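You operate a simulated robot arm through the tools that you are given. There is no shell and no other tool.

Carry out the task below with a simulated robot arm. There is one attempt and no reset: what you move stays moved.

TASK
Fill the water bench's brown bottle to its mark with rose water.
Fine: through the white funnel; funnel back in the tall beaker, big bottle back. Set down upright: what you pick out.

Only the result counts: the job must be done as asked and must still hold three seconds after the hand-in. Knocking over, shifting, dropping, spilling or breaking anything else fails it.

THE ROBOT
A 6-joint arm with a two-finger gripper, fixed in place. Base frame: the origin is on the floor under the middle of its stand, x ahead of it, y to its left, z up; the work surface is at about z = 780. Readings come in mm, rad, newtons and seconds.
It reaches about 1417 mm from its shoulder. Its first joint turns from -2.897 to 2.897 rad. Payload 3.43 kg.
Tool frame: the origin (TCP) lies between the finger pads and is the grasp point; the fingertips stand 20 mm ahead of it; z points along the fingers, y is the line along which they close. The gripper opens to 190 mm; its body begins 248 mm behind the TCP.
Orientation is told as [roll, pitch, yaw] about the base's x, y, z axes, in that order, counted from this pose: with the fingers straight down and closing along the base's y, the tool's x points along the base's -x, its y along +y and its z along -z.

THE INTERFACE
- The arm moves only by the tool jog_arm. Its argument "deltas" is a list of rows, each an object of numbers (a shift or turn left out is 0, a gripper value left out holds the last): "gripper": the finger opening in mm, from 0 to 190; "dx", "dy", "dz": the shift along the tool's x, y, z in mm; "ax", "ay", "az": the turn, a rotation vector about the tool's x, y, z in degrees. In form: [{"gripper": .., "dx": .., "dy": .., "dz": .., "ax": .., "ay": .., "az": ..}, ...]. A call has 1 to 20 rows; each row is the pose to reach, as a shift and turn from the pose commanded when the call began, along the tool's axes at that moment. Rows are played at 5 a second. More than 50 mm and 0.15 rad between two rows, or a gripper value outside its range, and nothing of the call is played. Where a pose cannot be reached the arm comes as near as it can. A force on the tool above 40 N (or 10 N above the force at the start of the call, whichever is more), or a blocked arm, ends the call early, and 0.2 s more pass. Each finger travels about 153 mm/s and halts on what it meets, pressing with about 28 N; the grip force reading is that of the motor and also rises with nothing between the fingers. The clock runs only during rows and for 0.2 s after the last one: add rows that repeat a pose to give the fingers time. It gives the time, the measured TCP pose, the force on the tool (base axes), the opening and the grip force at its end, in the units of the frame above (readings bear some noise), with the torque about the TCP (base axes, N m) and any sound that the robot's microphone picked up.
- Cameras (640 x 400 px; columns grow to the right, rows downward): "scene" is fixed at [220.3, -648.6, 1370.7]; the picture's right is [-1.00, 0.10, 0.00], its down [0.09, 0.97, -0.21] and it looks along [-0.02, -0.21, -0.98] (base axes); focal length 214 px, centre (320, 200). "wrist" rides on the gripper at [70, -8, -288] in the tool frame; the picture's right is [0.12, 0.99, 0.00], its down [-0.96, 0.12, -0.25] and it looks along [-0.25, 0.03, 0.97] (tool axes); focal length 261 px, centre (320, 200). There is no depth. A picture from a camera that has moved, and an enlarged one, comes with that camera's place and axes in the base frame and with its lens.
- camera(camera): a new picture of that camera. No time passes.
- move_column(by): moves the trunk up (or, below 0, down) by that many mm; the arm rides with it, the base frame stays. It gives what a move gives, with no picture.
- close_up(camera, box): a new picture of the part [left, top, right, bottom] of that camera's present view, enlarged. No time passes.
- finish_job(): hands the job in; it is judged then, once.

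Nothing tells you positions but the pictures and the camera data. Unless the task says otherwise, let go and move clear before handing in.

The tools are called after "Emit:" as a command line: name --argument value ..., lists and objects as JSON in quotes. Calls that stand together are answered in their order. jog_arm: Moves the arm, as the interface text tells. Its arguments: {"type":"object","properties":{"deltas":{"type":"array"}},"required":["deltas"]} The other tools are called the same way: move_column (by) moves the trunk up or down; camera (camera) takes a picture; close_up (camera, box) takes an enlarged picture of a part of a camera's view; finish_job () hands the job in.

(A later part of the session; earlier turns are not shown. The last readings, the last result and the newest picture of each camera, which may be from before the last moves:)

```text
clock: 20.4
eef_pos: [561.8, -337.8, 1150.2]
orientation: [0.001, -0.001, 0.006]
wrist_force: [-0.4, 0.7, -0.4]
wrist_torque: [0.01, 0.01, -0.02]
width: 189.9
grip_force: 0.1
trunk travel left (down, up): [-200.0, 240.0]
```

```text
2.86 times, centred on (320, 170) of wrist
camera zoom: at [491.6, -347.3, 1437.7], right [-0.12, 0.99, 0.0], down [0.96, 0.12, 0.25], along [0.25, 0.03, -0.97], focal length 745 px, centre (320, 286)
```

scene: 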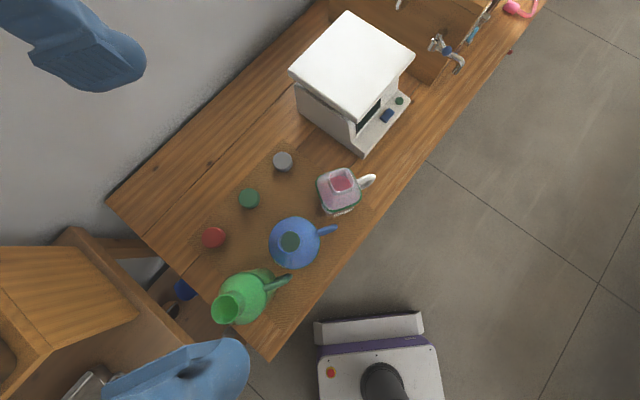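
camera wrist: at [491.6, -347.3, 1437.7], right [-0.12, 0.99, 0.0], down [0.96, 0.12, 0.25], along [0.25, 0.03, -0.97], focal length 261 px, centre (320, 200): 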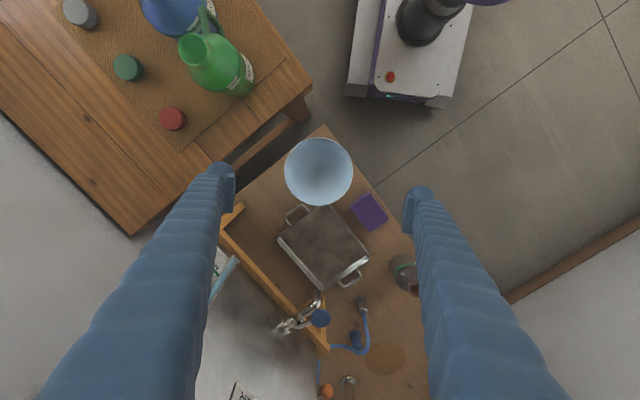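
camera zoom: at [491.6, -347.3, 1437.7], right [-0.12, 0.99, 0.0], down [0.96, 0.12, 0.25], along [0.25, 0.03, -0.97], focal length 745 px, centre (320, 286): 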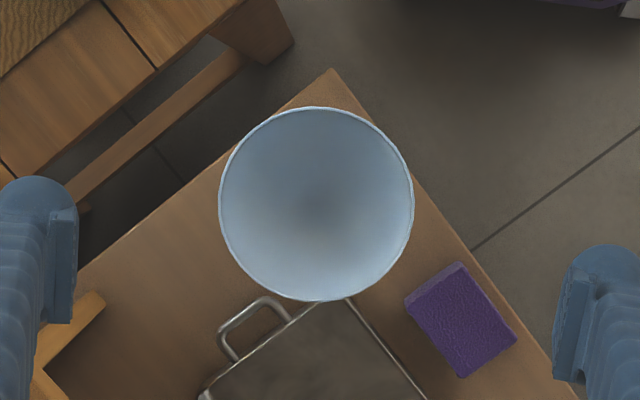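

The funnel centre is confirmed at (560.6, -341.3) with rim at z≈948. Before gripping it, I'll take an accurate close look straight down on the brown bottle's mouth.

Emit:
jog_arm --deltas '[{"dx": -32, "dy": 32.5, "dz": 0}, {"dx": -64, "dy": 65, "dz": 0}, {"dx": -96, "dy": 97.7, "dz": 0}, {"dx": -128, "dy": 130, "dz": 20}, {"dx": -160, "dy": 163, "dz": 40}, {"dx": -192, "dy": 195, "dz": 60}, {"dx": -224, "dy": 228, "dz": 85}, {"dx": -256.6, "dy": 260.5, "dz": 115, "az": 0.34}, {"dx": -256.6, "dy": 260.5, "dz": 140, "az": 0.34}, {"dx": -256.6, "dy": 260.5, "dz": 140, "az": 0.34}]'

Emit:
camera --camera "wrist"

Emit:
close_up --camera "wrist" --box '[280, 150, 360, 200]'

```text
refused: row 5 steps farther than a row can; nothing moved
```

```text
taken
camera wrist: at [491.6, -347.3, 1437.7], right [-0.12, 0.99, 0.0], down [0.96, 0.12, 0.25], along [0.25, 0.03, -0.97], focal length 261 px, centre (320, 200)
```

wrist: 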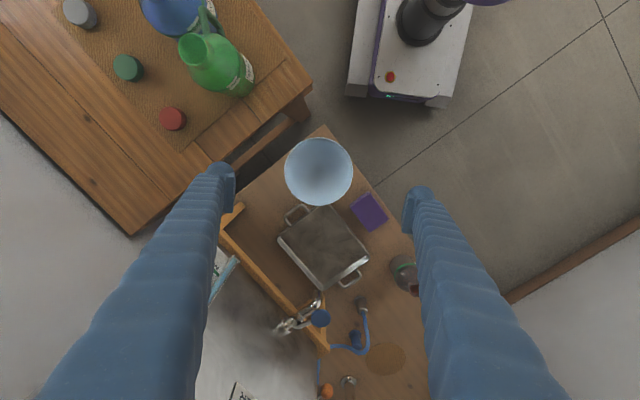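

```text
8.00 times, centred on (320, 175) of wrist
camera zoom: at [491.6, -347.3, 1437.7], right [-0.12, 0.99, 0.0], down [0.96, 0.12, 0.25], along [0.25, 0.03, -0.97], focal length 2085 px, centre (320, 400)
```

zoom: 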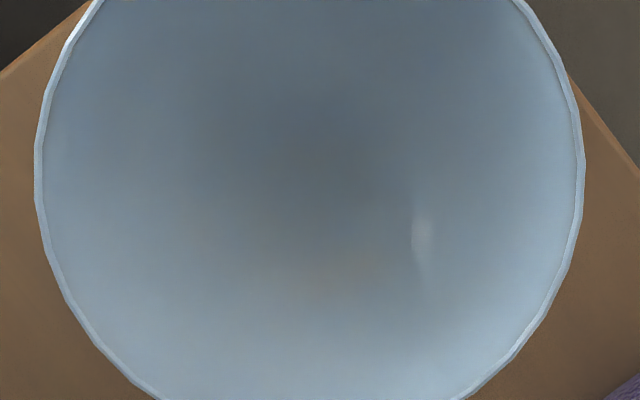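

Emit:
jog_arm --deltas '[{"dx": -30, "dy": 30.5}, {"dx": -60, "dy": 61}, {"dx": -90, "dy": 91.4}, {"dx": -120, "dy": 121.8}, {"dx": -150, "dy": 152.3}, {"dx": -180, "dy": 182.8}, {"dx": -210, "dy": 213.2, "dz": 20}, {"dx": -235, "dy": 238.6, "dz": 50}, {"dx": -256.6, "dy": 260.5, "dz": 80, "az": 0.34}, {"dx": -256.6, "dy": 260.5, "dz": 115, "az": 0.34}, {"dx": -256.6, "dy": 260.5, "dz": 140, "az": 0.34}, {"dx": -256.6, "dy": 260.5, "dz": 140, "az": 0.34}]'

Emit:
camera --camera "wrist"

Emit:
close_up --camera "wrist" --box '[280, 150, 360, 200]'

```text
clock: 23.0
eef_pos: [820.0, -77.8, 1011.5]
orientation: [0.001, 0.0, -0.004]
wrist_force: [-0.8, 0.0, 0.0]
wrist_torque: [0.04, 0.0, -0.02]
width: 190.1
grip_force: 0.0
trunk travel left (down, up): [-200.0, 240.0]
```

```text
taken
camera wrist: at [748.3, -86.3, 1298.5], right [-0.12, 0.99, 0.0], down [0.96, 0.11, 0.25], along [0.25, 0.03, -0.97], focal length 261 px, centre (320, 200)
```

wrist: 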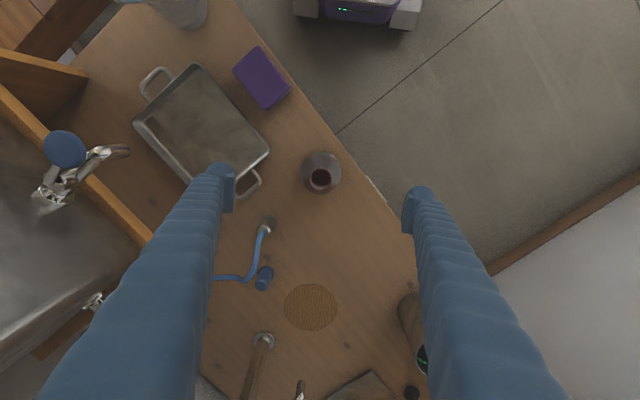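

```text
8.00 times, centred on (320, 175) of wrist
camera zoom: at [748.3, -86.3, 1298.5], right [-0.12, 0.99, 0.0], down [0.96, 0.11, 0.25], along [0.25, 0.03, -0.97], focal length 2085 px, centre (320, 400)
```

zoom: 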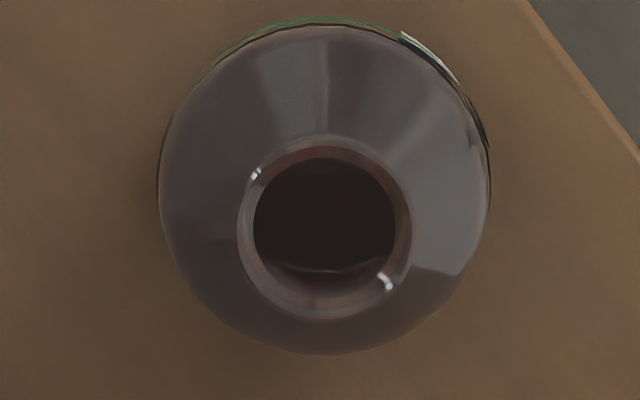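

The mouth is at about (815.5, -77.3), outer diameter 34 mm and inner about 28 mm. Now I return over the funnel to grip its rim.

Emit:
jog_arm --deltas '[{"dx": 26, "dy": -26.4, "dz": -9}, {"dx": 52, "dy": -52.7, "dz": -18}, {"dx": 78, "dy": -79, "dz": -27}, {"dx": 104, "dy": -105.4, "dz": -36}, {"dx": 130, "dy": -131.7, "dz": -45}, {"dx": 156, "dy": -158, "dz": -54}, {"dx": 182, "dy": -184.4, "dz": -63}, {"dx": 208, "dy": -210.8, "dz": -72}, {"dx": 234, "dy": -237, "dz": -72}, {"dx": 259.4, "dy": -263.5, "dz": -72}, {"dx": 259.4, "dy": -263.5, "dz": -72}]'

Emit:
jog_arm --deltas '[{"dx": 0}, {"dx": 0}]'

Emit:
close_up --camera "wrist" --box '[240, 110, 400, 260]'

```text
clock: 25.4
eef_pos: [558.2, -341.4, 1082.8]
orientation: [0.001, 0.0, -0.002]
wrist_force: [1.0, 0.2, -0.5]
wrist_torque: [0.07, 0.03, 0.0]
width: 190.2
grip_force: 0.1
trunk travel left (down, up): [-200.0, 240.0]
```

```text
clock: 26.0
eef_pos: [557.8, -342.5, 1082.9]
orientation: [-0.001, 0.001, -0.003]
wrist_force: [-0.3, -0.5, 0.1]
wrist_torque: [0.01, 0.01, -0.01]
width: 189.9
grip_force: 0.1
trunk travel left (down, up): [-200.0, 240.0]
```

```text
2.67 times, centred on (320, 185) of wrist
camera zoom: at [486.7, -350.1, 1370.6], right [-0.12, 0.99, 0.0], down [0.96, 0.11, 0.25], along [0.25, 0.03, -0.97], focal length 695 px, centre (320, 240)
```

zoom: 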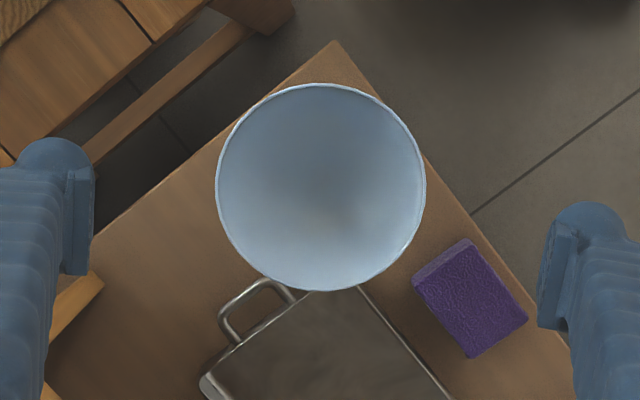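

Emit:
jog_arm --deltas '[{"dx": -3.5, "dy": 1, "dz": 40}, {"dx": -3.5, "dy": 1, "dz": 80}, {"dx": -3.5, "dy": 1, "dz": 110}, {"dx": -3.5, "dy": 1, "dz": 130}, {"dx": -3.5, "dy": 1, "dz": 138}, {"dx": -3.5, "dy": 1, "dz": 138}]'

Emit:
camera --camera "wrist"

Emit:
close_up --camera "wrist" --box '[200, 110, 440, 290]'

```text
clock: 27.4
eef_pos: [564.1, -340.4, 945.3]
orientation: [-0.001, 0.0, -0.006]
wrist_force: [0.4, 0.2, 0.6]
wrist_torque: [-0.03, -0.02, -0.02]
width: 190.0
grip_force: 0.1
trunk travel left (down, up): [-200.0, 240.0]
```

```text
taken
camera wrist: at [492.8, -348.8, 1232.7], right [-0.12, 0.99, 0.0], down [0.96, 0.11, 0.25], along [0.25, 0.03, -0.97], focal length 261 px, centre (320, 200)
```

wrist: 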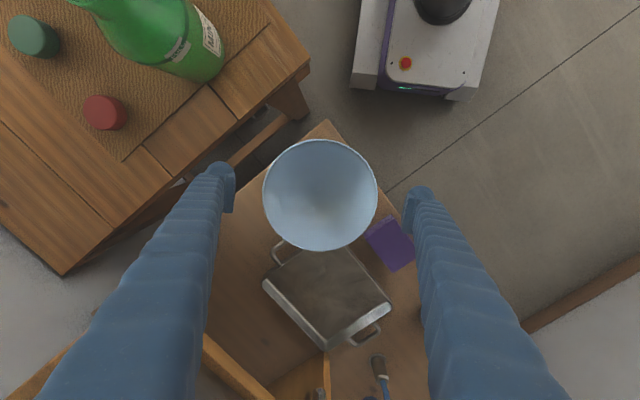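

```text
2.22 times, centred on (320, 200) of wrist
camera zoom: at [492.8, -348.8, 1232.7], right [-0.12, 0.99, 0.0], down [0.96, 0.11, 0.25], along [0.25, 0.03, -0.97], focal length 579 px, centre (320, 200)
```

zoom: 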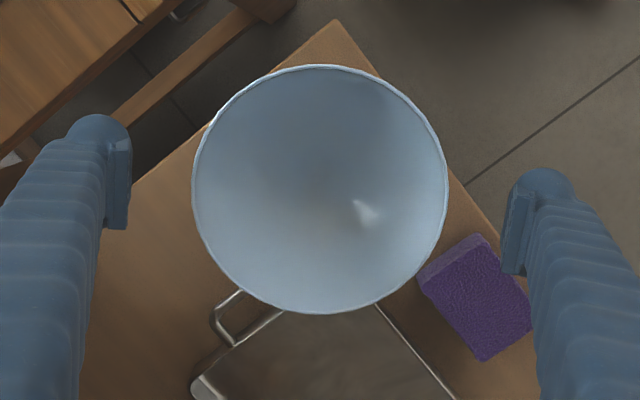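

Emit:
jog_arm --deltas '[{"dx": 0}, {"dx": 0}]'

Emit:
jog_arm --deltas '[{"dx": 0}]'

```text
clock: 28.0
eef_pos: [564.1, -340.0, 946.0]
orientation: [0.001, 0.0, -0.004]
wrist_force: [0.1, -0.3, 0.4]
wrist_torque: [-0.01, 0.01, 0.02]
width: 190.1
grip_force: 0.1
trunk travel left (down, up): [-200.0, 240.0]
```

```text
clock: 28.4
eef_pos: [564.3, -340.3, 945.6]
orientation: [0.001, 0.0, -0.003]
wrist_force: [0.3, 0.6, 0.3]
wrist_torque: [-0.02, 0.01, -0.02]
width: 189.9
grip_force: 0.1
trunk travel left (down, up): [-200.0, 240.0]
```

Emit:
jog_arm --deltas '[{"dx": 3.5, "dy": -0.9}, {"dx": 3.5, "dy": -0.9}]'

Emit:
close_up --camera "wrist" --box '[200, 110, 440, 290]'

```text
clock: 29.0
eef_pos: [559.8, -341.4, 944.5]
orientation: [0.0, 0.001, -0.004]
wrist_force: [0.2, 0.5, -0.2]
wrist_torque: [0.0, 0.02, 0.01]
width: 190.0
grip_force: 0.1
trunk travel left (down, up): [-200.0, 240.0]
```

```text
2.22 times, centred on (320, 200) of wrist
camera zoom: at [488.8, -350.1, 1232.7], right [-0.12, 0.99, 0.0], down [0.96, 0.11, 0.25], along [0.25, 0.03, -0.97], focal length 579 px, centre (320, 200)
```

zoom: 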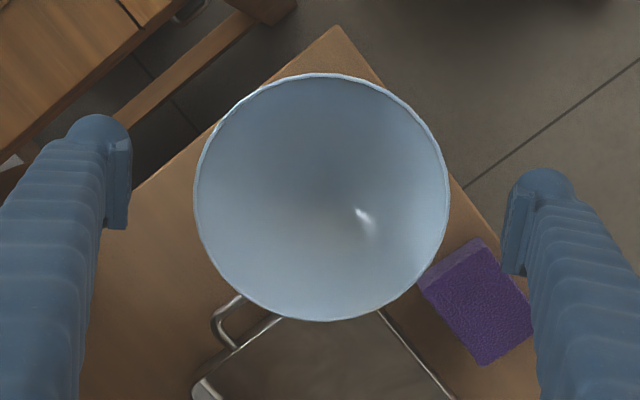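

The rim is centred between the fingers to within a millimetre. Closing gently now.

Emit:
jog_arm --deltas '[{"gripper": 170, "dy": 0.8}, {"gripper": 150, "dy": 0.8}, {"gripper": 140, "dy": 0.8}, {"gripper": 135, "dy": 0.8}, {"gripper": 131, "dy": 0.8}, {"gripper": 128, "dy": 0.8}, {"gripper": 126, "dy": 0.8}, {"gripper": 123, "dy": 0.8}, {"gripper": 120, "dy": 0.8}, {"gripper": 120, "dy": 0.8}]'

Emit:
camera --camera "wrist"

Emit:
close_up --camera "wrist" --box '[200, 110, 440, 290]'

```text
clock: 31.2
eef_pos: [559.0, -340.3, 944.9]
orientation: [-0.001, 0.002, -0.004]
wrist_force: [-0.3, 1.1, 1.2]
wrist_torque: [-0.01, -0.03, -0.01]
width: 129.3
grip_force: 28.1
trunk travel left (down, up): [-200.0, 240.0]
```

```text
taken
camera wrist: at [488.4, -349.2, 1232.4], right [-0.12, 0.99, 0.0], down [0.96, 0.11, 0.25], along [0.25, 0.03, -0.97], focal length 261 px, centre (320, 200)
```

wrist: 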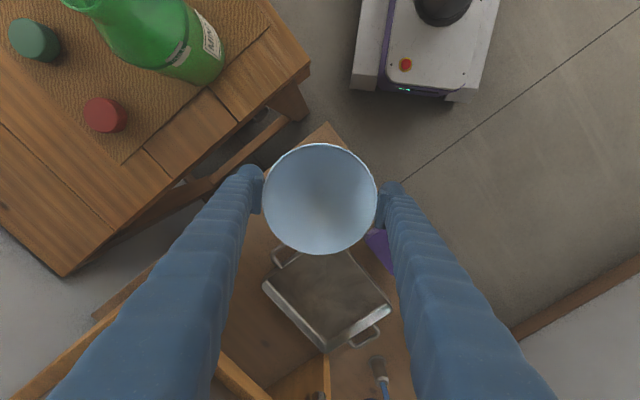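

```text
2.22 times, centred on (320, 200) of wrist
camera zoom: at [488.4, -349.2, 1232.4], right [-0.12, 0.99, 0.0], down [0.96, 0.11, 0.25], along [0.25, 0.03, -0.97], focal length 579 px, centre (320, 200)
```

zoom: 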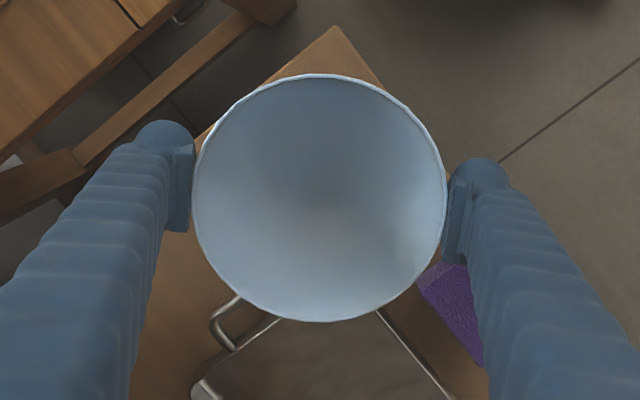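

Gripped with 28 N at the 129 mm rim. Lifting straight up slowly out of the beaker.

Emit:
jog_arm --deltas '[{"dz": -5}, {"dz": -15}, {"dz": -30}, {"dz": -50}, {"dz": -75}, {"dz": -100}, {"dz": -130}, {"dz": -155}, {"dz": -155}]'

Emit:
camera --camera "wrist"

Emit:
camera --camera "scene"

```text
clock: 33.2
eef_pos: [557.8, -338.8, 1099.5]
orientation: [0.0, 0.0, -0.003]
wrist_force: [0.0, 0.1, 0.9]
wrist_torque: [-0.05, 0.01, 0.02]
width: 128.9
grip_force: 28.0
trunk travel left (down, up): [-200.0, 240.0]
```

```text
taken
camera wrist: at [487.3, -347.2, 1387.2], right [-0.12, 0.99, 0.0], down [0.96, 0.11, 0.25], along [0.25, 0.03, -0.97], focal length 261 px, centre (320, 200)
```

wrist: 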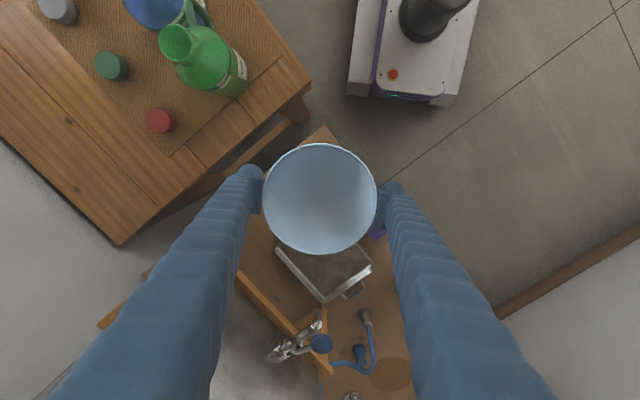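

```text
taken
```

scene: 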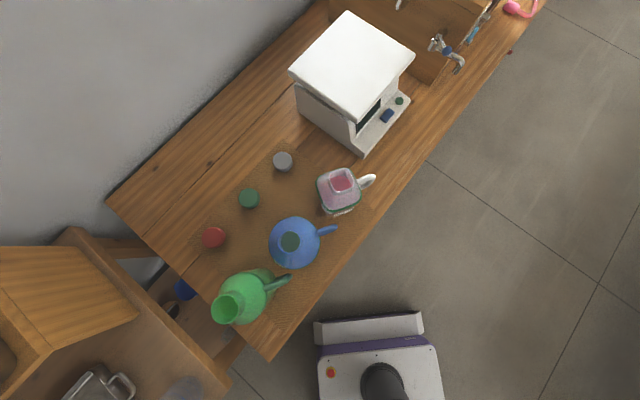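

The funnel lifted cleanly and stays level. Carrying it over the brown bottle at height.

Emit:
jog_arm --deltas '[{"dx": -7.7, "dy": 7.9}, {"dx": -23, "dy": 23.6}, {"dx": -46, "dy": 47}, {"dx": -74, "dy": 76}, {"dx": -105, "dy": 107.5}, {"dx": -136, "dy": 139}, {"dx": -167, "dy": 170.4}, {"dx": -195, "dy": 199}, {"dx": -220.7, "dy": 225.4}, {"dx": -241.2, "dy": 246.4}, {"dx": -252.8, "dy": 258.2}, {"dx": -256.6, "dy": 262.1}, {"dx": -256.6, "dy": 262.1}, {"dx": -256.6, "dy": 262.1}]'

Emit:
jog_arm --deltas '[{"dx": 0}, {"dx": 0}]'

Emit:
camera --camera "wrist"

```text
clock: 36.2
eef_pos: [816.6, -78.3, 1098.3]
orientation: [-0.001, -0.001, -0.004]
wrist_force: [-0.5, -0.4, -0.9]
wrist_torque: [0.03, 0.04, -0.01]
width: 129.1
grip_force: 27.8
trunk travel left (down, up): [-200.0, 240.0]
```

```text
clock: 36.8
eef_pos: [816.9, -77.2, 1097.4]
orientation: [0.001, -0.001, -0.003]
wrist_force: [0.1, 0.0, -0.3]
wrist_torque: [0.01, -0.01, 0.0]
width: 128.9
grip_force: 28.0
trunk travel left (down, up): [-200.0, 240.0]
```

```text
taken
camera wrist: at [745.6, -86.9, 1385.8], right [-0.12, 0.99, 0.0], down [0.96, 0.11, 0.25], along [0.25, 0.03, -0.97], focal length 261 px, centre (320, 200)
```

wrist: 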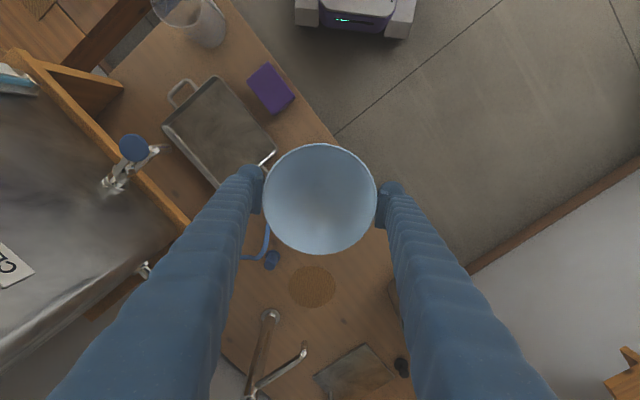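

Emit:
jog_arm --deltas '[{"dx": 1.5, "dz": 20}, {"dx": 1.5, "dz": 45}, {"dx": 1.5, "dz": 70}, {"dx": 1.5, "dz": 82}, {"dx": 1.5, "dz": 86}, {"dx": 1.5, "dz": 86}]'

Emit:
jog_arm --deltas '[{"dx": 0}]'

Emit:
jog_arm --deltas '[{"dx": 0}]'

Emit:
camera --camera "wrist"

```text
clock: 38.2
eef_pos: [815.8, -77.7, 1012.8]
orientation: [0.0, -0.001, -0.003]
wrist_force: [-1.1, 0.2, 0.0]
wrist_torque: [0.0, -0.01, 0.03]
width: 128.8
grip_force: 27.9
trunk travel left (down, up): [-200.0, 240.0]
```

```text
clock: 38.6
eef_pos: [814.5, -78.4, 1013.1]
orientation: [0.0, 0.0, -0.003]
wrist_force: [0.4, 0.4, 0.0]
wrist_torque: [0.0, 0.02, 0.0]
width: 129.1
grip_force: 28.0
trunk travel left (down, up): [-200.0, 240.0]
```

```text
clock: 39.0
eef_pos: [814.0, -77.1, 1012.9]
orientation: [0.0, 0.0, -0.003]
wrist_force: [0.1, -0.5, -0.9]
wrist_torque: [0.0, -0.01, 0.03]
width: 128.7
grip_force: 28.3
trunk travel left (down, up): [-200.0, 240.0]
```

```text
taken
camera wrist: at [744.1, -86.6, 1300.7], right [-0.12, 0.99, 0.0], down [0.96, 0.11, 0.25], along [0.25, 0.03, -0.97], focal length 261 px, centre (320, 200)
```

wrist: 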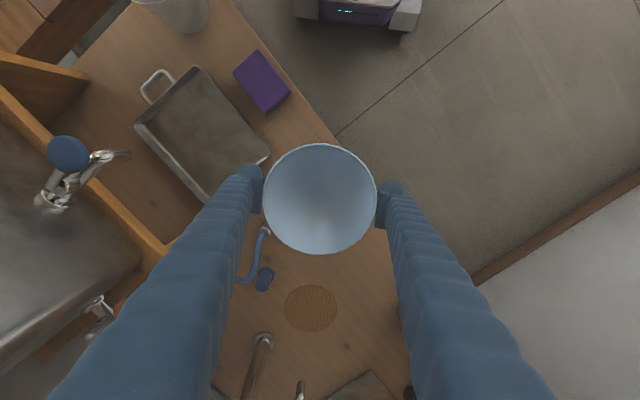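

Camera comparison says funnel and mouth are aligned within about 0.5 mm. Lowering in small steps and watching the force.

Emit:
jog_arm --deltas '[{"dz": 6}, {"dz": 12}, {"dz": 16}, {"dz": 16}]'

Emit:
jog_arm --deltas '[{"dz": 3}, {"dz": 6}, {"dz": 6}]'

```text
clock: 40.0
eef_pos: [815.5, -79.3, 997.4]
orientation: [0.002, 0.0, -0.004]
wrist_force: [0.3, 0.1, -0.3]
wrist_torque: [-0.01, -0.02, 0.0]
width: 128.6
grip_force: 28.2
trunk travel left (down, up): [-200.0, 240.0]
```

```text
clock: 40.8
eef_pos: [815.2, -77.3, 991.0]
orientation: [-0.001, -0.001, -0.003]
wrist_force: [-0.6, 0.3, -0.6]
wrist_torque: [0.02, 0.0, 0.0]
width: 128.8
grip_force: 28.0
trunk travel left (down, up): [-200.0, 240.0]
```

Emit:
jog_arm --deltas '[{"dz": 3}, {"dz": 6}, {"dz": 6}]'

Emit:
jog_arm --deltas '[{"dz": 3}, {"dz": 5}, {"dz": 5}]'

```text
clock: 41.6
eef_pos: [815.0, -78.8, 985.1]
orientation: [0.001, 0.001, -0.004]
wrist_force: [-0.1, -0.7, -0.2]
wrist_torque: [0.02, 0.01, 0.0]
width: 128.7
grip_force: 27.8
trunk travel left (down, up): [-200.0, 240.0]
```

```text
clock: 42.4
eef_pos: [815.6, -79.1, 980.7]
orientation: [0.001, -0.002, -0.003]
wrist_force: [-0.5, 0.4, -1.5]
wrist_torque: [-0.01, -0.02, -0.02]
width: 128.8
grip_force: 28.5
trunk travel left (down, up): [-200.0, 240.0]
```

Emit:
jog_arm --deltas '[{"dz": 2}, {"dz": 3}, {"dz": 3}]'

Emit:
jog_arm --deltas '[{"dz": 0}]'

Emit:
camera --camera "wrist"

```text
clock: 43.2
eef_pos: [814.3, -79.0, 978.0]
orientation: [0.0, 0.0, 0.0]
wrist_force: [-0.5, 0.2, -0.3]
wrist_torque: [-0.01, 0.01, 0.0]
width: 129.2
grip_force: 27.9
trunk travel left (down, up): [-200.0, 240.0]
```

```text
clock: 43.6
eef_pos: [815.0, -78.7, 976.3]
orientation: [0.0, 0.0, -0.004]
wrist_force: [-0.1, 0.6, -1.2]
wrist_torque: [-0.02, 0.01, 0.0]
width: 128.8
grip_force: 28.3
trunk travel left (down, up): [-200.0, 240.0]
```

```text
taken
camera wrist: at [744.5, -87.8, 1264.6], right [-0.12, 0.99, 0.0], down [0.96, 0.11, 0.25], along [0.25, 0.03, -0.97], focal length 261 px, centre (320, 200)
```

wrist: 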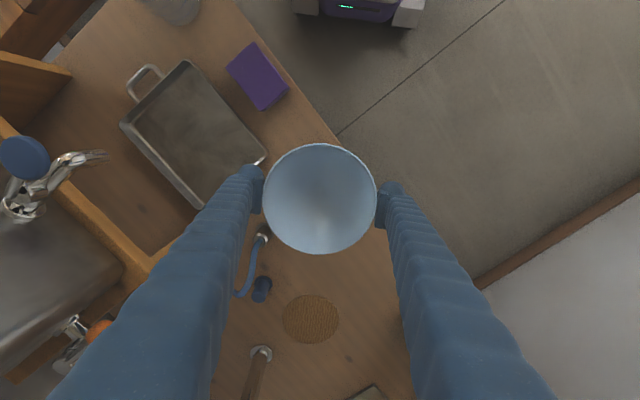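

Emit:
jog_arm --deltas '[{"dz": 2, "dy": 1}, {"dz": 4, "dy": 1}, {"dz": 4, "dy": 1}]'

Emit:
jog_arm --deltas '[{"dz": 2}, {"dz": 3}, {"dz": 3}]'

```text
clock: 44.4
eef_pos: [814.3, -78.5, 973.6]
orientation: [0.0, 0.0, -0.002]
wrist_force: [0.2, 0.0, -0.5]
wrist_torque: [-0.02, 0.01, 0.04]
width: 128.5
grip_force: 27.5
trunk travel left (down, up): [-200.0, 240.0]
```

```text
clock: 45.2
eef_pos: [815.4, -78.2, 969.4]
orientation: [-0.001, 0.001, -0.004]
wrist_force: [-0.5, -0.1, 0.0]
wrist_torque: [0.0, -0.02, 0.03]
width: 128.5
grip_force: 28.1
trunk travel left (down, up): [-200.0, 240.0]
```

Emit:
jog_arm --deltas '[{"dz": 1.5}, {"dz": 3}, {"dz": 3}]'

Emit:
jog_arm --deltas '[{"dz": 1.5}, {"dz": 3}, {"dz": 3}]'

Emit:
close_up --camera "wrist" --box '[200, 110, 440, 290]'

```text
clock: 46.0
eef_pos: [815.9, -77.4, 967.2]
orientation: [0.001, -0.002, -0.004]
wrist_force: [0.2, -1.1, -0.9]
wrist_torque: [-0.01, 0.01, 0.0]
width: 128.8
grip_force: 28.2
trunk travel left (down, up): [-200.0, 240.0]
```

```text
clock: 46.8
eef_pos: [815.1, -77.1, 964.7]
orientation: [0.0, 0.001, -0.003]
wrist_force: [-1.4, 0.1, 6.0]
wrist_torque: [0.02, 0.06, -0.01]
width: 128.4
grip_force: 28.1
trunk travel left (down, up): [-200.0, 240.0]
```

```text
2.22 times, centred on (320, 200) of wrist
camera zoom: at [743.7, -86.2, 1251.8], right [-0.12, 0.99, 0.0], down [0.96, 0.11, 0.25], along [0.25, 0.03, -0.97], focal length 579 px, centre (320, 200)
```

zoom: 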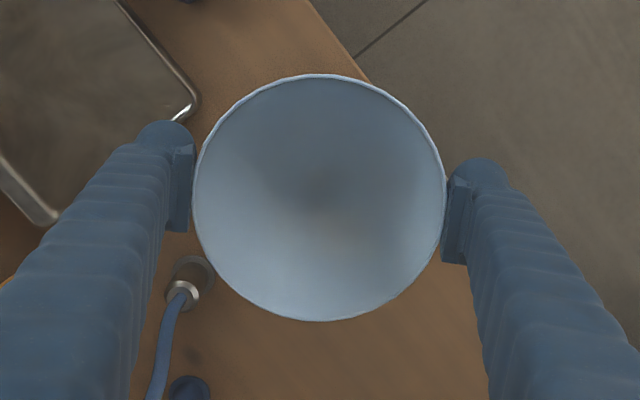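

Contact force of 6 N at rim z≈968.5 matches the predicted seating height, so the funnel sits in the neck. Releasing gently.

Emit:
jog_arm --deltas '[{"dz": -0.6}, {"dz": -0.6, "gripper": 130}, {"dz": -0.6, "gripper": 132}, {"dz": -0.6, "gripper": 135}, {"dz": -0.6, "gripper": 142}, {"dz": -0.6, "gripper": 155}, {"dz": -0.6, "gripper": 172}, {"dz": -0.6, "gripper": 190}, {"dz": -0.6, "gripper": 190}]'

Emit:
camera --camera "wrist"

Emit:
close_up --camera "wrist" --box '[200, 110, 440, 290]'

```text
clock: 48.8
eef_pos: [815.6, -77.7, 964.5]
orientation: [0.0, 0.001, -0.004]
wrist_force: [0.8, 0.3, 0.0]
wrist_torque: [-0.06, 0.02, 0.02]
width: 190.2
grip_force: 0.0
trunk travel left (down, up): [-200.0, 240.0]
```

```text
taken
camera wrist: at [743.9, -85.8, 1251.6], right [-0.12, 0.99, 0.0], down [0.96, 0.11, 0.25], along [0.25, 0.03, -0.97], focal length 261 px, centre (320, 200)
```

wrist: 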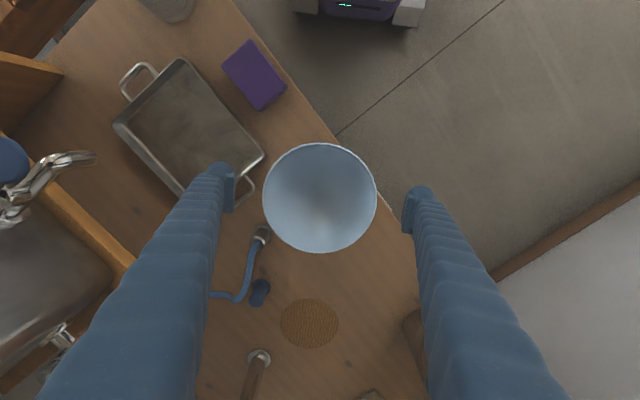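

```text
2.22 times, centred on (320, 200) of wrist
camera zoom: at [743.9, -85.8, 1251.6], right [-0.12, 0.99, 0.0], down [0.96, 0.11, 0.25], along [0.25, 0.03, -0.97], focal length 579 px, centre (320, 200)
```

zoom: 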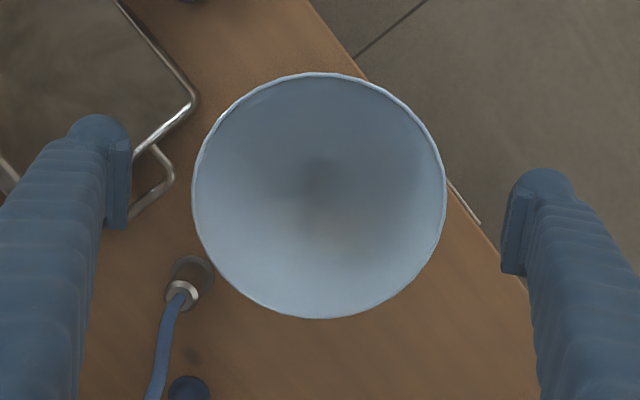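

The funnel stays upright in the bottle. I'll retreat straight up, then take a side view to check the seating and the bottle's starting level.

Emit:
jog_arm --deltas '[{"dz": -30}, {"dz": -75}, {"dz": -120}, {"dz": -165}, {"dz": -200}, {"dz": -200}]'

Emit:
jog_arm --deltas '[{"dx": 20, "dy": 20, "az": 5.6}, {"dx": 40, "dy": 41, "az": 11.2}, {"dx": 61, "dy": 61, "az": 16.8}, {"dx": 82, "dy": 82, "az": 22.5}, {"dx": 102, "dy": 102, "az": 28.1}, {"dx": 122, "dy": 123, "az": 33.7}, {"dx": 143, "dy": 144, "az": 39.3}, {"dx": 163, "dy": 164, "az": 45}]'

Emit:
jog_arm --deltas '[{"dz": 13, "ay": -7}, {"dz": 26, "ay": -14}, {"dz": 39, "ay": -21}, {"dz": 52, "ay": -28}, {"dz": 65, "ay": -35}, {"dz": 78, "ay": -42}, {"dz": 92, "ay": -49}, {"dz": 105, "ay": -55}, {"dz": 105, "ay": -55}]'

Emit:
camera --camera "wrist"

Emit:
close_up --camera "wrist" --box '[270, 90, 390, 240]'

```text
clock: 50.2
eef_pos: [814.4, -78.3, 1167.5]
orientation: [-0.001, 0.001, -0.002]
wrist_force: [-0.2, -0.2, 0.1]
wrist_torque: [0.01, -0.01, -0.02]
width: 190.0
grip_force: 0.0
trunk travel left (down, up): [-200.0, 240.0]
```

```text
clock: 52.0
eef_pos: [650.1, 87.9, 1165.6]
orientation: [0.002, 0.001, -0.788]
wrist_force: [0.2, 0.4, 0.5]
wrist_torque: [-0.03, -0.03, 0.01]
width: 190.2
grip_force: 0.0
trunk travel left (down, up): [-200.0, 240.0]
```

```text
clock: 54.0
eef_pos: [652.8, 89.1, 1060.2]
orientation: [0.0, -0.963, -0.79]
wrist_force: [-0.6, 0.6, -0.6]
wrist_torque: [-0.11, -0.01, -0.08]
width: 189.9
grip_force: 0.1
trunk travel left (down, up): [-200.0, 240.0]
```

```text
taken
camera wrist: at [450.4, 277.7, 1166.8], right [0.66, 0.75, -0.1], down [0.33, -0.17, 0.93], along [0.68, -0.64, -0.35], focal length 261 px, centre (320, 200)
```

wrist: 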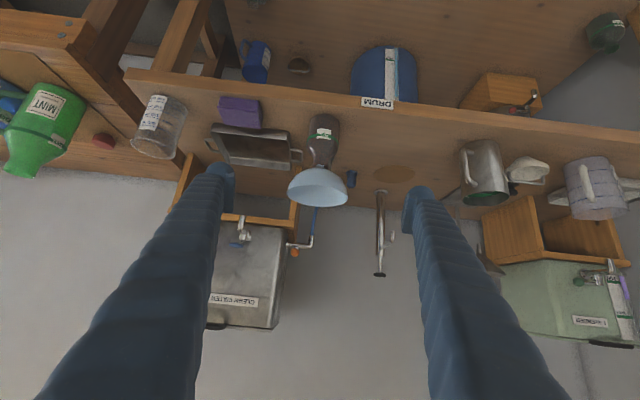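

```text
2.67 times, centred on (330, 165) of wrist
camera zoom: at [450.4, 277.7, 1166.8], right [0.66, 0.75, -0.1], down [0.33, -0.17, 0.93], along [0.68, -0.64, -0.35], focal length 695 px, centre (293, 293)
```

zoom: 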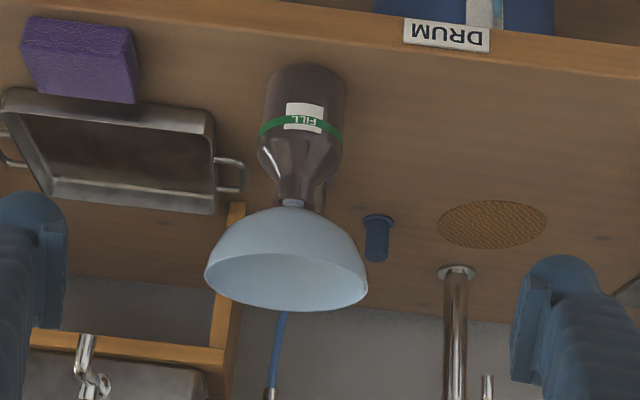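

The funnel is seated upright in the bottle's neck and the beaker is unmoved. I'll zoom on the bottle for a reference of its empty appearance.

Emit:
close_up --camera "wrist" --box '[290, 108, 360, 178]'

Emit:
close_up --camera "wrist" --box '[100, 80, 220, 180]'

```text
5.71 times, centred on (325, 143) of wrist
camera zoom: at [450.4, 277.7, 1166.8], right [0.66, 0.75, -0.1], down [0.33, -0.17, 0.93], along [0.68, -0.64, -0.35], focal length 1489 px, centre (291, 526)
```

zoom: 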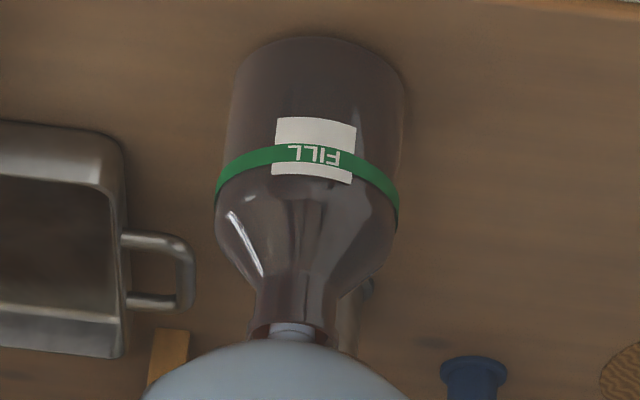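

```text
4.00 times, centred on (160, 130) of wrist
camera zoom: at [450.4, 277.7, 1166.8], right [0.66, 0.75, -0.1], down [0.33, -0.17, 0.93], along [0.68, -0.64, -0.35], focal length 1043 px, centre (960, 480)
```

zoom: 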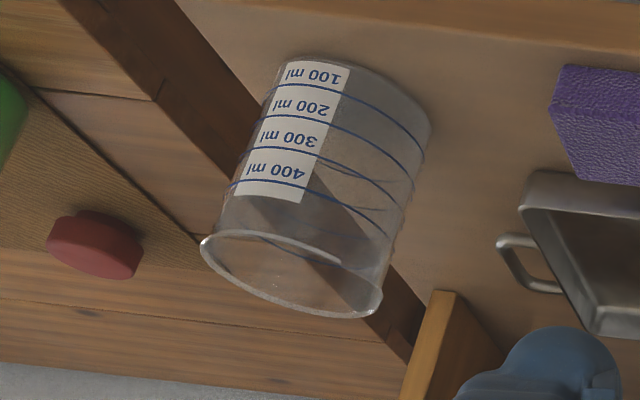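

Reference view taken; the bottle looks empty below the FILL ring. Now returning upright and travelling to above the rose bottle.

Emit:
jog_arm --deltas '[{"dx": -11, "dz": -7.5, "ay": 7}, {"dx": -22, "dz": -15, "ay": 14}, {"dx": -33, "dz": -22.5, "ay": 21}, {"dx": -44, "dz": -30, "ay": 28}, {"dx": -55, "dz": -38, "ay": 35}, {"dx": -66, "dz": -46, "ay": 42}, {"dx": -76, "dz": -53, "ay": 49}, {"dx": -86, "dz": -60, "ay": 55.2}]'

Emit:
jog_arm --deltas '[{"dx": -12.3, "dy": -43.3, "dz": -3.2, "az": 5.26}, {"dx": -24.7, "dy": -86.7, "dz": -6.4, "az": 10.5}, {"dx": -37, "dy": -130, "dz": -9.6, "az": 15.8}, {"dx": -49.3, "dy": -173.4, "dz": -12.8, "az": 21}, {"dx": -61.6, "dy": -216.7, "dz": -16, "az": 26.3}, {"dx": -74, "dy": -260.1, "dz": -19.2, "az": 31.6}, {"dx": -86.3, "dy": -303.4, "dz": -22.4, "az": 36.8}, {"dx": -98.6, "dy": -346.8, "dz": -25.6, "az": 42.1}, {"dx": -111, "dy": -390.1, "dz": -28.8, "az": 47.3}, {"dx": -123.3, "dy": -433.5, "dz": -32, "az": 52.6}, {"dx": -135.6, "dy": -476.9, "dz": -35, "az": 57.9}]'

Emit:
jog_arm --deltas '[{"dx": -43.3, "dy": -12.6, "az": 5.25}, {"dx": -86.6, "dy": -25.2, "az": 10.5}, {"dx": -129.8, "dy": -37.8, "az": 15.8}, {"dx": -173.1, "dy": -50.4, "az": 21}, {"dx": -216.4, "dy": -63, "az": 26.3}, {"dx": -259.7, "dy": -75.5, "az": 31.5}, {"dx": -303, "dy": -88.1, "az": 36.8}, {"dx": -346.3, "dy": -100.7, "az": 42}, {"dx": -389.5, "dy": -113.3, "az": 47.3}, {"dx": -432.8, "dy": -125.9, "az": 52.5}, {"dx": -476.1, "dy": -138.5, "az": 57.8}, {"dx": -476.1, "dy": -138.5, "az": 57.8}]'

Emit:
camera --camera "wrist"

```text
clock: 55.8
eef_pos: [651.9, 87.0, 1165.4]
orientation: [0.001, 0.006, -0.787]
wrist_force: [0.3, -0.3, -0.1]
wrist_torque: [0.03, 0.02, -0.06]
width: 190.0
grip_force: 0.1
trunk travel left (down, up): [-200.0, 240.0]
```

```text
clock: 58.2
eef_pos: [409.4, -346.7, 1200.4]
orientation: [-0.001, 0.003, -1.8]
wrist_force: [-0.1, 0.9, 0.1]
wrist_torque: [-0.02, -0.05, 0.03]
width: 190.1
grip_force: 0.1
trunk travel left (down, up): [-200.0, 240.0]
```

```text
clock: 60.8
eef_pos: [166.2, -780.8, 1198.4]
orientation: [-0.003, 0.001, -2.809]
wrist_force: [0.6, -0.1, -0.3]
wrist_torque: [0.11, -0.03, -0.04]
width: 190.0
grip_force: 0.1
trunk travel left (down, up): [-200.0, 240.0]
```

```text
taken
camera wrist: at [230.7, -751.1, 1486.8], right [0.44, -0.9, 0.0], down [-0.87, -0.42, 0.25], along [-0.22, -0.1, -0.97], focal length 261 px, centre (320, 200)
```

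wrist: 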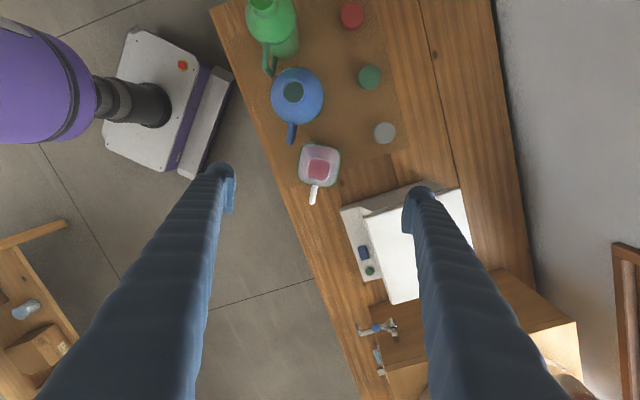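

Emit:
close_up --camera "wrist" --box '[250, 100, 450, 240]'

Emit:
close_up --camera "wrist" --box '[280, 125, 360, 215]'

Emit:
close_up --camera "scene" --box '[260, 80, 420, 240]'

```text
2.86 times, centred on (350, 170) of wrist
camera zoom: at [230.7, -751.1, 1486.8], right [0.44, -0.9, 0.0], down [-0.87, -0.42, 0.25], along [-0.22, -0.1, -0.97], focal length 745 px, centre (234, 286)
```

zoom: 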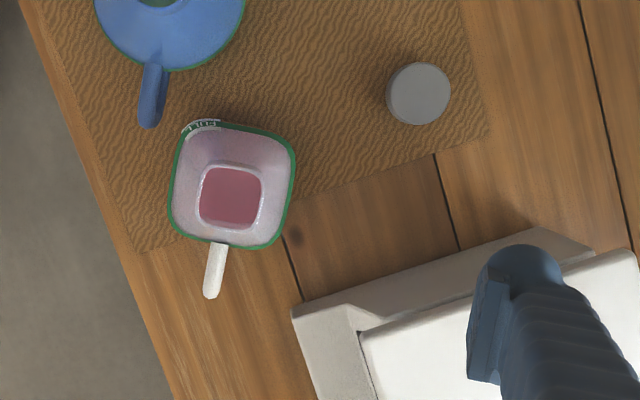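

```text
4.44 times, centred on (320, 170) of wrist
camera zoom: at [230.7, -751.1, 1486.8], right [0.44, -0.9, 0.0], down [-0.87, -0.42, 0.25], along [-0.22, -0.1, -0.97], focal length 1158 px, centre (320, 333)
```

zoom: 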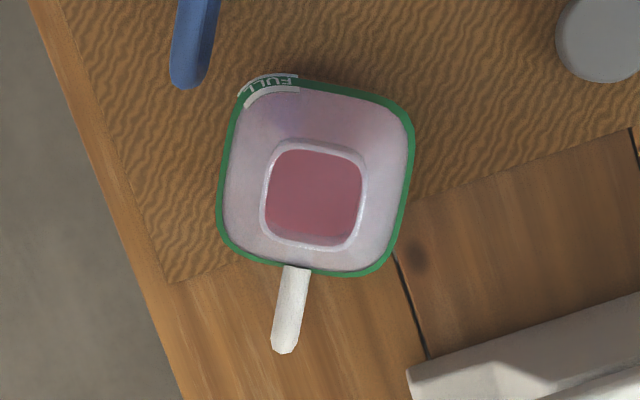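

```text
2.50 times, centred on (340, 160) of scene
camera zoom: at [220.3, -648.6, 1370.7], right [-1.0, 0.1, 0.0], down [0.09, 0.97, -0.21], along [-0.02, -0.21, -0.98], focal length 536 px, centre (270, 300)
```

zoom: 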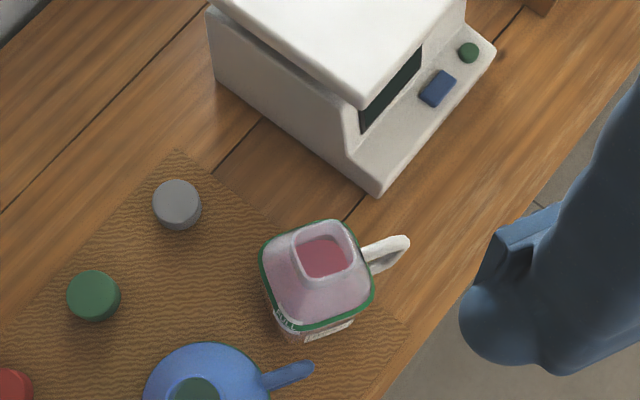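

The rose bottle's body is about 92 mm square, rotated about 4° from my current yaw, centred ~4 mm from the gripper axis. I'll align yaw and position, and check again before descending.

Emit:
jog_arm --deltas '[{"dx": -3.5, "dy": -2.4, "az": 4.2}, {"dx": -3.5, "dy": -2.4, "dz": 40, "az": 4.2}, {"dx": -3.5, "dy": -2.4, "dz": 80, "az": 4.2}, {"dx": -3.5, "dy": -2.4, "dz": 100, "az": 4.2}, {"dx": -3.5, "dy": -2.4, "dz": 100, "az": 4.2}]'

Emit:
camera --camera "wrist"

Emit:
close_up --camera "wrist" --box '[240, 100, 400, 240]'

```text
clock: 62.0
eef_pos: [163.5, -776.6, 1099.3]
orientation: [-0.003, -0.002, -2.882]
wrist_force: [-0.7, 0.0, -0.3]
wrist_torque: [-0.02, 0.01, -0.02]
width: 190.0
grip_force: 0.0
trunk travel left (down, up): [-200.0, 240.0]
```

```text
taken
camera wrist: at [228.6, -751.8, 1386.1], right [0.37, -0.93, 0.0], down [-0.9, -0.36, 0.25], along [-0.23, -0.09, -0.97], focal length 261 px, centre (320, 200)
```

wrist: 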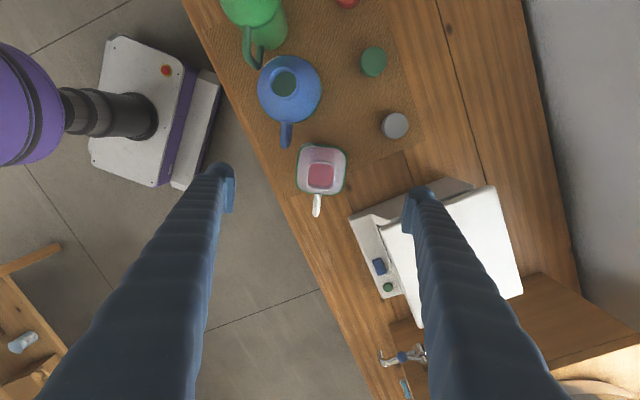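

```text
2.86 times, centred on (320, 170) of wrist
camera zoom: at [228.6, -751.8, 1386.1], right [0.37, -0.93, 0.0], down [-0.9, -0.36, 0.25], along [-0.23, -0.09, -0.97], focal length 745 px, centre (320, 286)
```

zoom: 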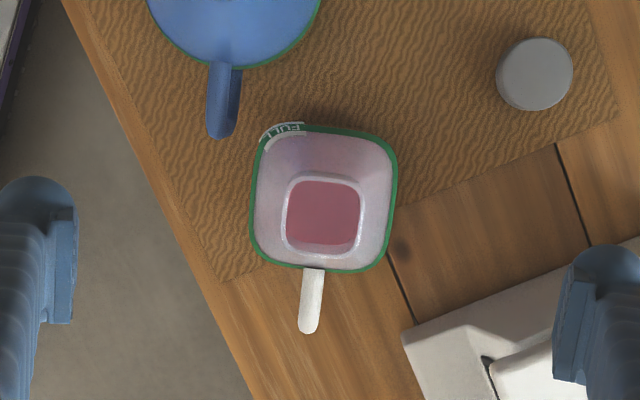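

Yaw is aligned. A 3 mm sideways correction is needed, then I descend around the bottle in stages.

Emit:
jog_arm --deltas '[{"dy": 3.2, "dz": 30}, {"dy": 3.2, "dz": 70}, {"dy": 3.2, "dz": 110}, {"dy": 3.2, "dz": 140}, {"dy": 3.2, "dz": 150}, {"dy": 3.2, "dz": 150}]'

Emit:
camera --camera "wrist"

Emit:
close_up --camera "wrist" --box '[200, 110, 440, 270]'

Emit:
close_up --camera "scene" --box '[220, 80, 460, 260]'

```text
clock: 63.4
eef_pos: [162.2, -779.5, 949.1]
orientation: [-0.002, -0.002, -2.882]
wrist_force: [-0.2, -0.1, 0.1]
wrist_torque: [-0.01, -0.03, 0.01]
width: 189.9
grip_force: 0.0
trunk travel left (down, up): [-200.0, 240.0]
```

```text
taken
camera wrist: at [228.6, -754.1, 1236.5], right [0.37, -0.93, 0.0], down [-0.9, -0.36, 0.25], along [-0.23, -0.09, -0.97], focal length 261 px, centre (320, 200)
```

wrist: 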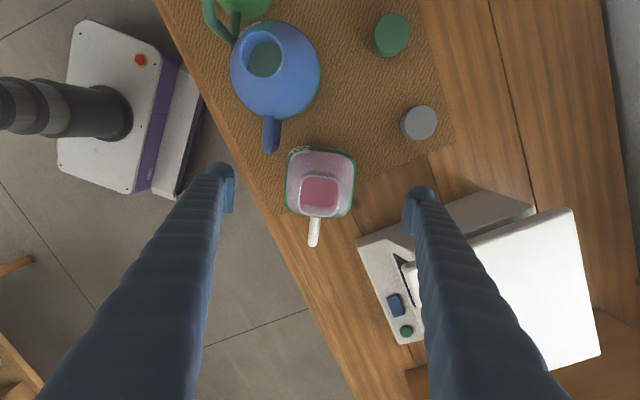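

```text
2.50 times, centred on (320, 190) of wrist
camera zoom: at [228.6, -754.1, 1236.5], right [0.37, -0.93, 0.0], down [-0.9, -0.36, 0.25], along [-0.23, -0.09, -0.97], focal length 652 px, centre (320, 225)
```

zoom: 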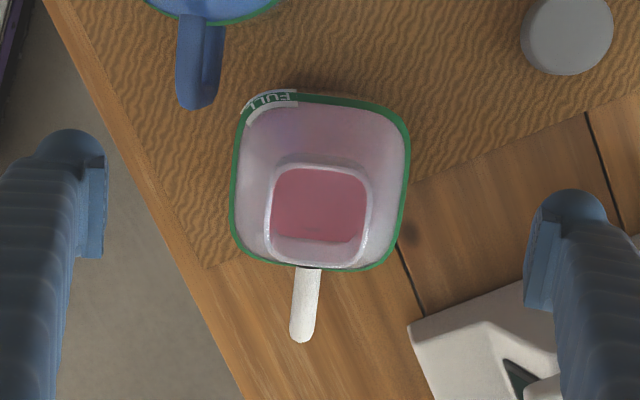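

```text
2.22 times, centred on (340, 170) of scene
camera zoom: at [220.3, -648.6, 1370.7], right [-1.0, 0.1, 0.0], down [0.09, 0.97, -0.21], along [-0.02, -0.21, -0.98], focal length 477 px, centre (276, 267)
```

zoom: 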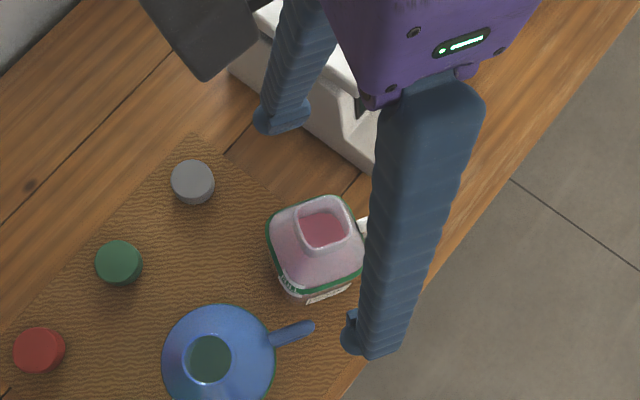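

The fingers straddle the bottle evenly and clear the machine and the SAGE handle. Continuing down to grip height.

Emit:
jog_arm --deltas '[{"dx": -1, "dz": 30}, {"dx": -1, "dz": 60}, {"dx": -1, "dz": 85}, {"dx": -1, "dz": 100}, {"dx": -1, "dz": 109}, {"dx": -1, "dz": 109}]'

Emit:
camera --camera "wrist"

Emit:
camera --camera "scene"

```text
clock: 64.8
eef_pos: [162.0, -780.0, 840.5]
orientation: [-0.004, -0.001, -2.881]
wrist_force: [-0.4, 0.0, -0.7]
wrist_torque: [0.02, -0.02, -0.01]
width: 190.0
grip_force: 0.0
trunk travel left (down, up): [-200.0, 240.0]
```

```text
taken
camera wrist: at [228.0, -754.8, 1128.4], right [0.37, -0.93, 0.0], down [-0.9, -0.36, 0.25], along [-0.23, -0.09, -0.97], focal length 261 px, centre (320, 200)
```

wrist: 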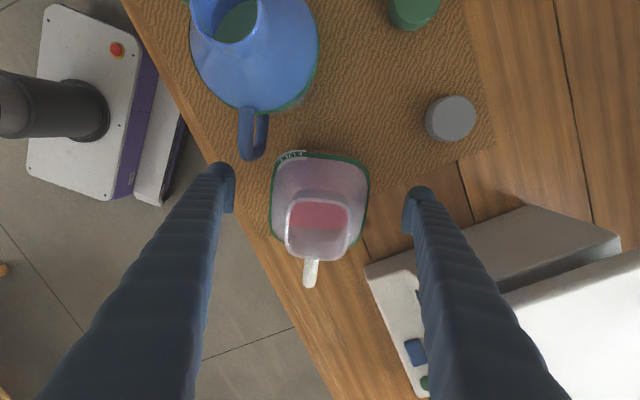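

```text
taken
```

scene: 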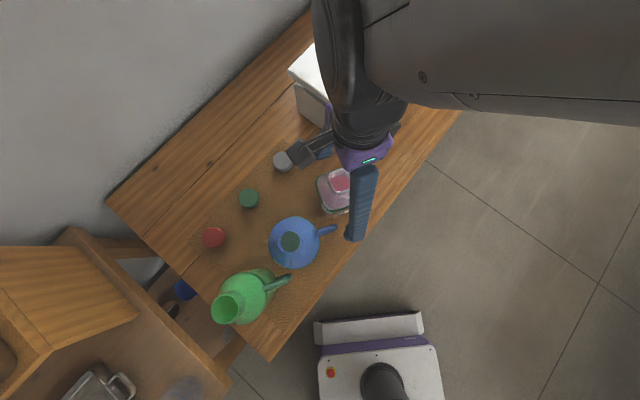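

The SAGE handle is clear of the finger's closing path by over a centimetre. Closing slowly on the bottle's flat faces.

Emit:
jog_arm --deltas '[{"gripper": 160}, {"gripper": 135}, {"gripper": 118}, {"gripper": 110}, {"gripper": 106}, {"gripper": 102}, {"gripper": 99}, {"gripper": 96}, {"gripper": 93}, {"gripper": 90}, {"gripper": 87}, {"gripper": 84}, {"gripper": 80}, {"gripper": 76}, {"gripper": 76}]'

Emit:
camera --camera "wrist"

Emit:
camera --camera "scene"

```text
clock: 68.0
eef_pos: [162.3, -779.4, 840.9]
orientation: [-0.003, 0.0, -2.883]
wrist_force: [-1.4, 2.1, 1.6]
wrist_torque: [-0.01, -0.05, -0.01]
width: 104.2
grip_force: 27.8
trunk travel left (down, up): [-200.0, 240.0]
```

```text
taken
camera wrist: at [227.9, -754.6, 1128.6], right [0.37, -0.93, 0.0], down [-0.9, -0.36, 0.25], along [-0.23, -0.09, -0.97], focal length 261 px, centre (320, 200)
```

wrist: 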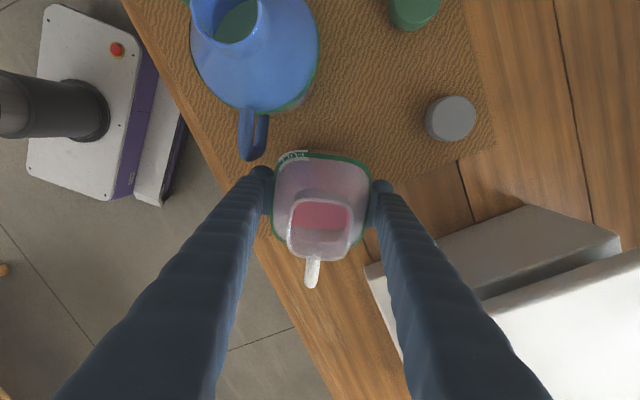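

```text
taken
```

scene: 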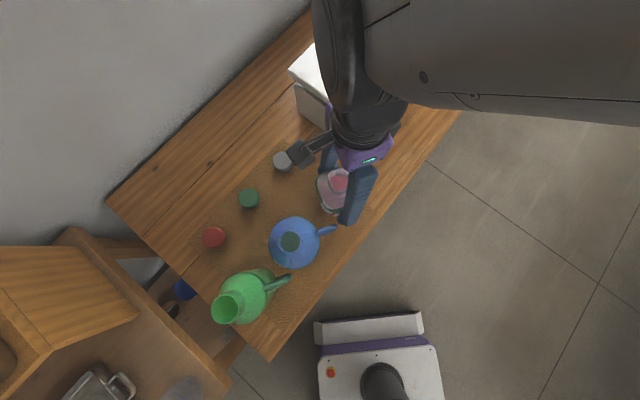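

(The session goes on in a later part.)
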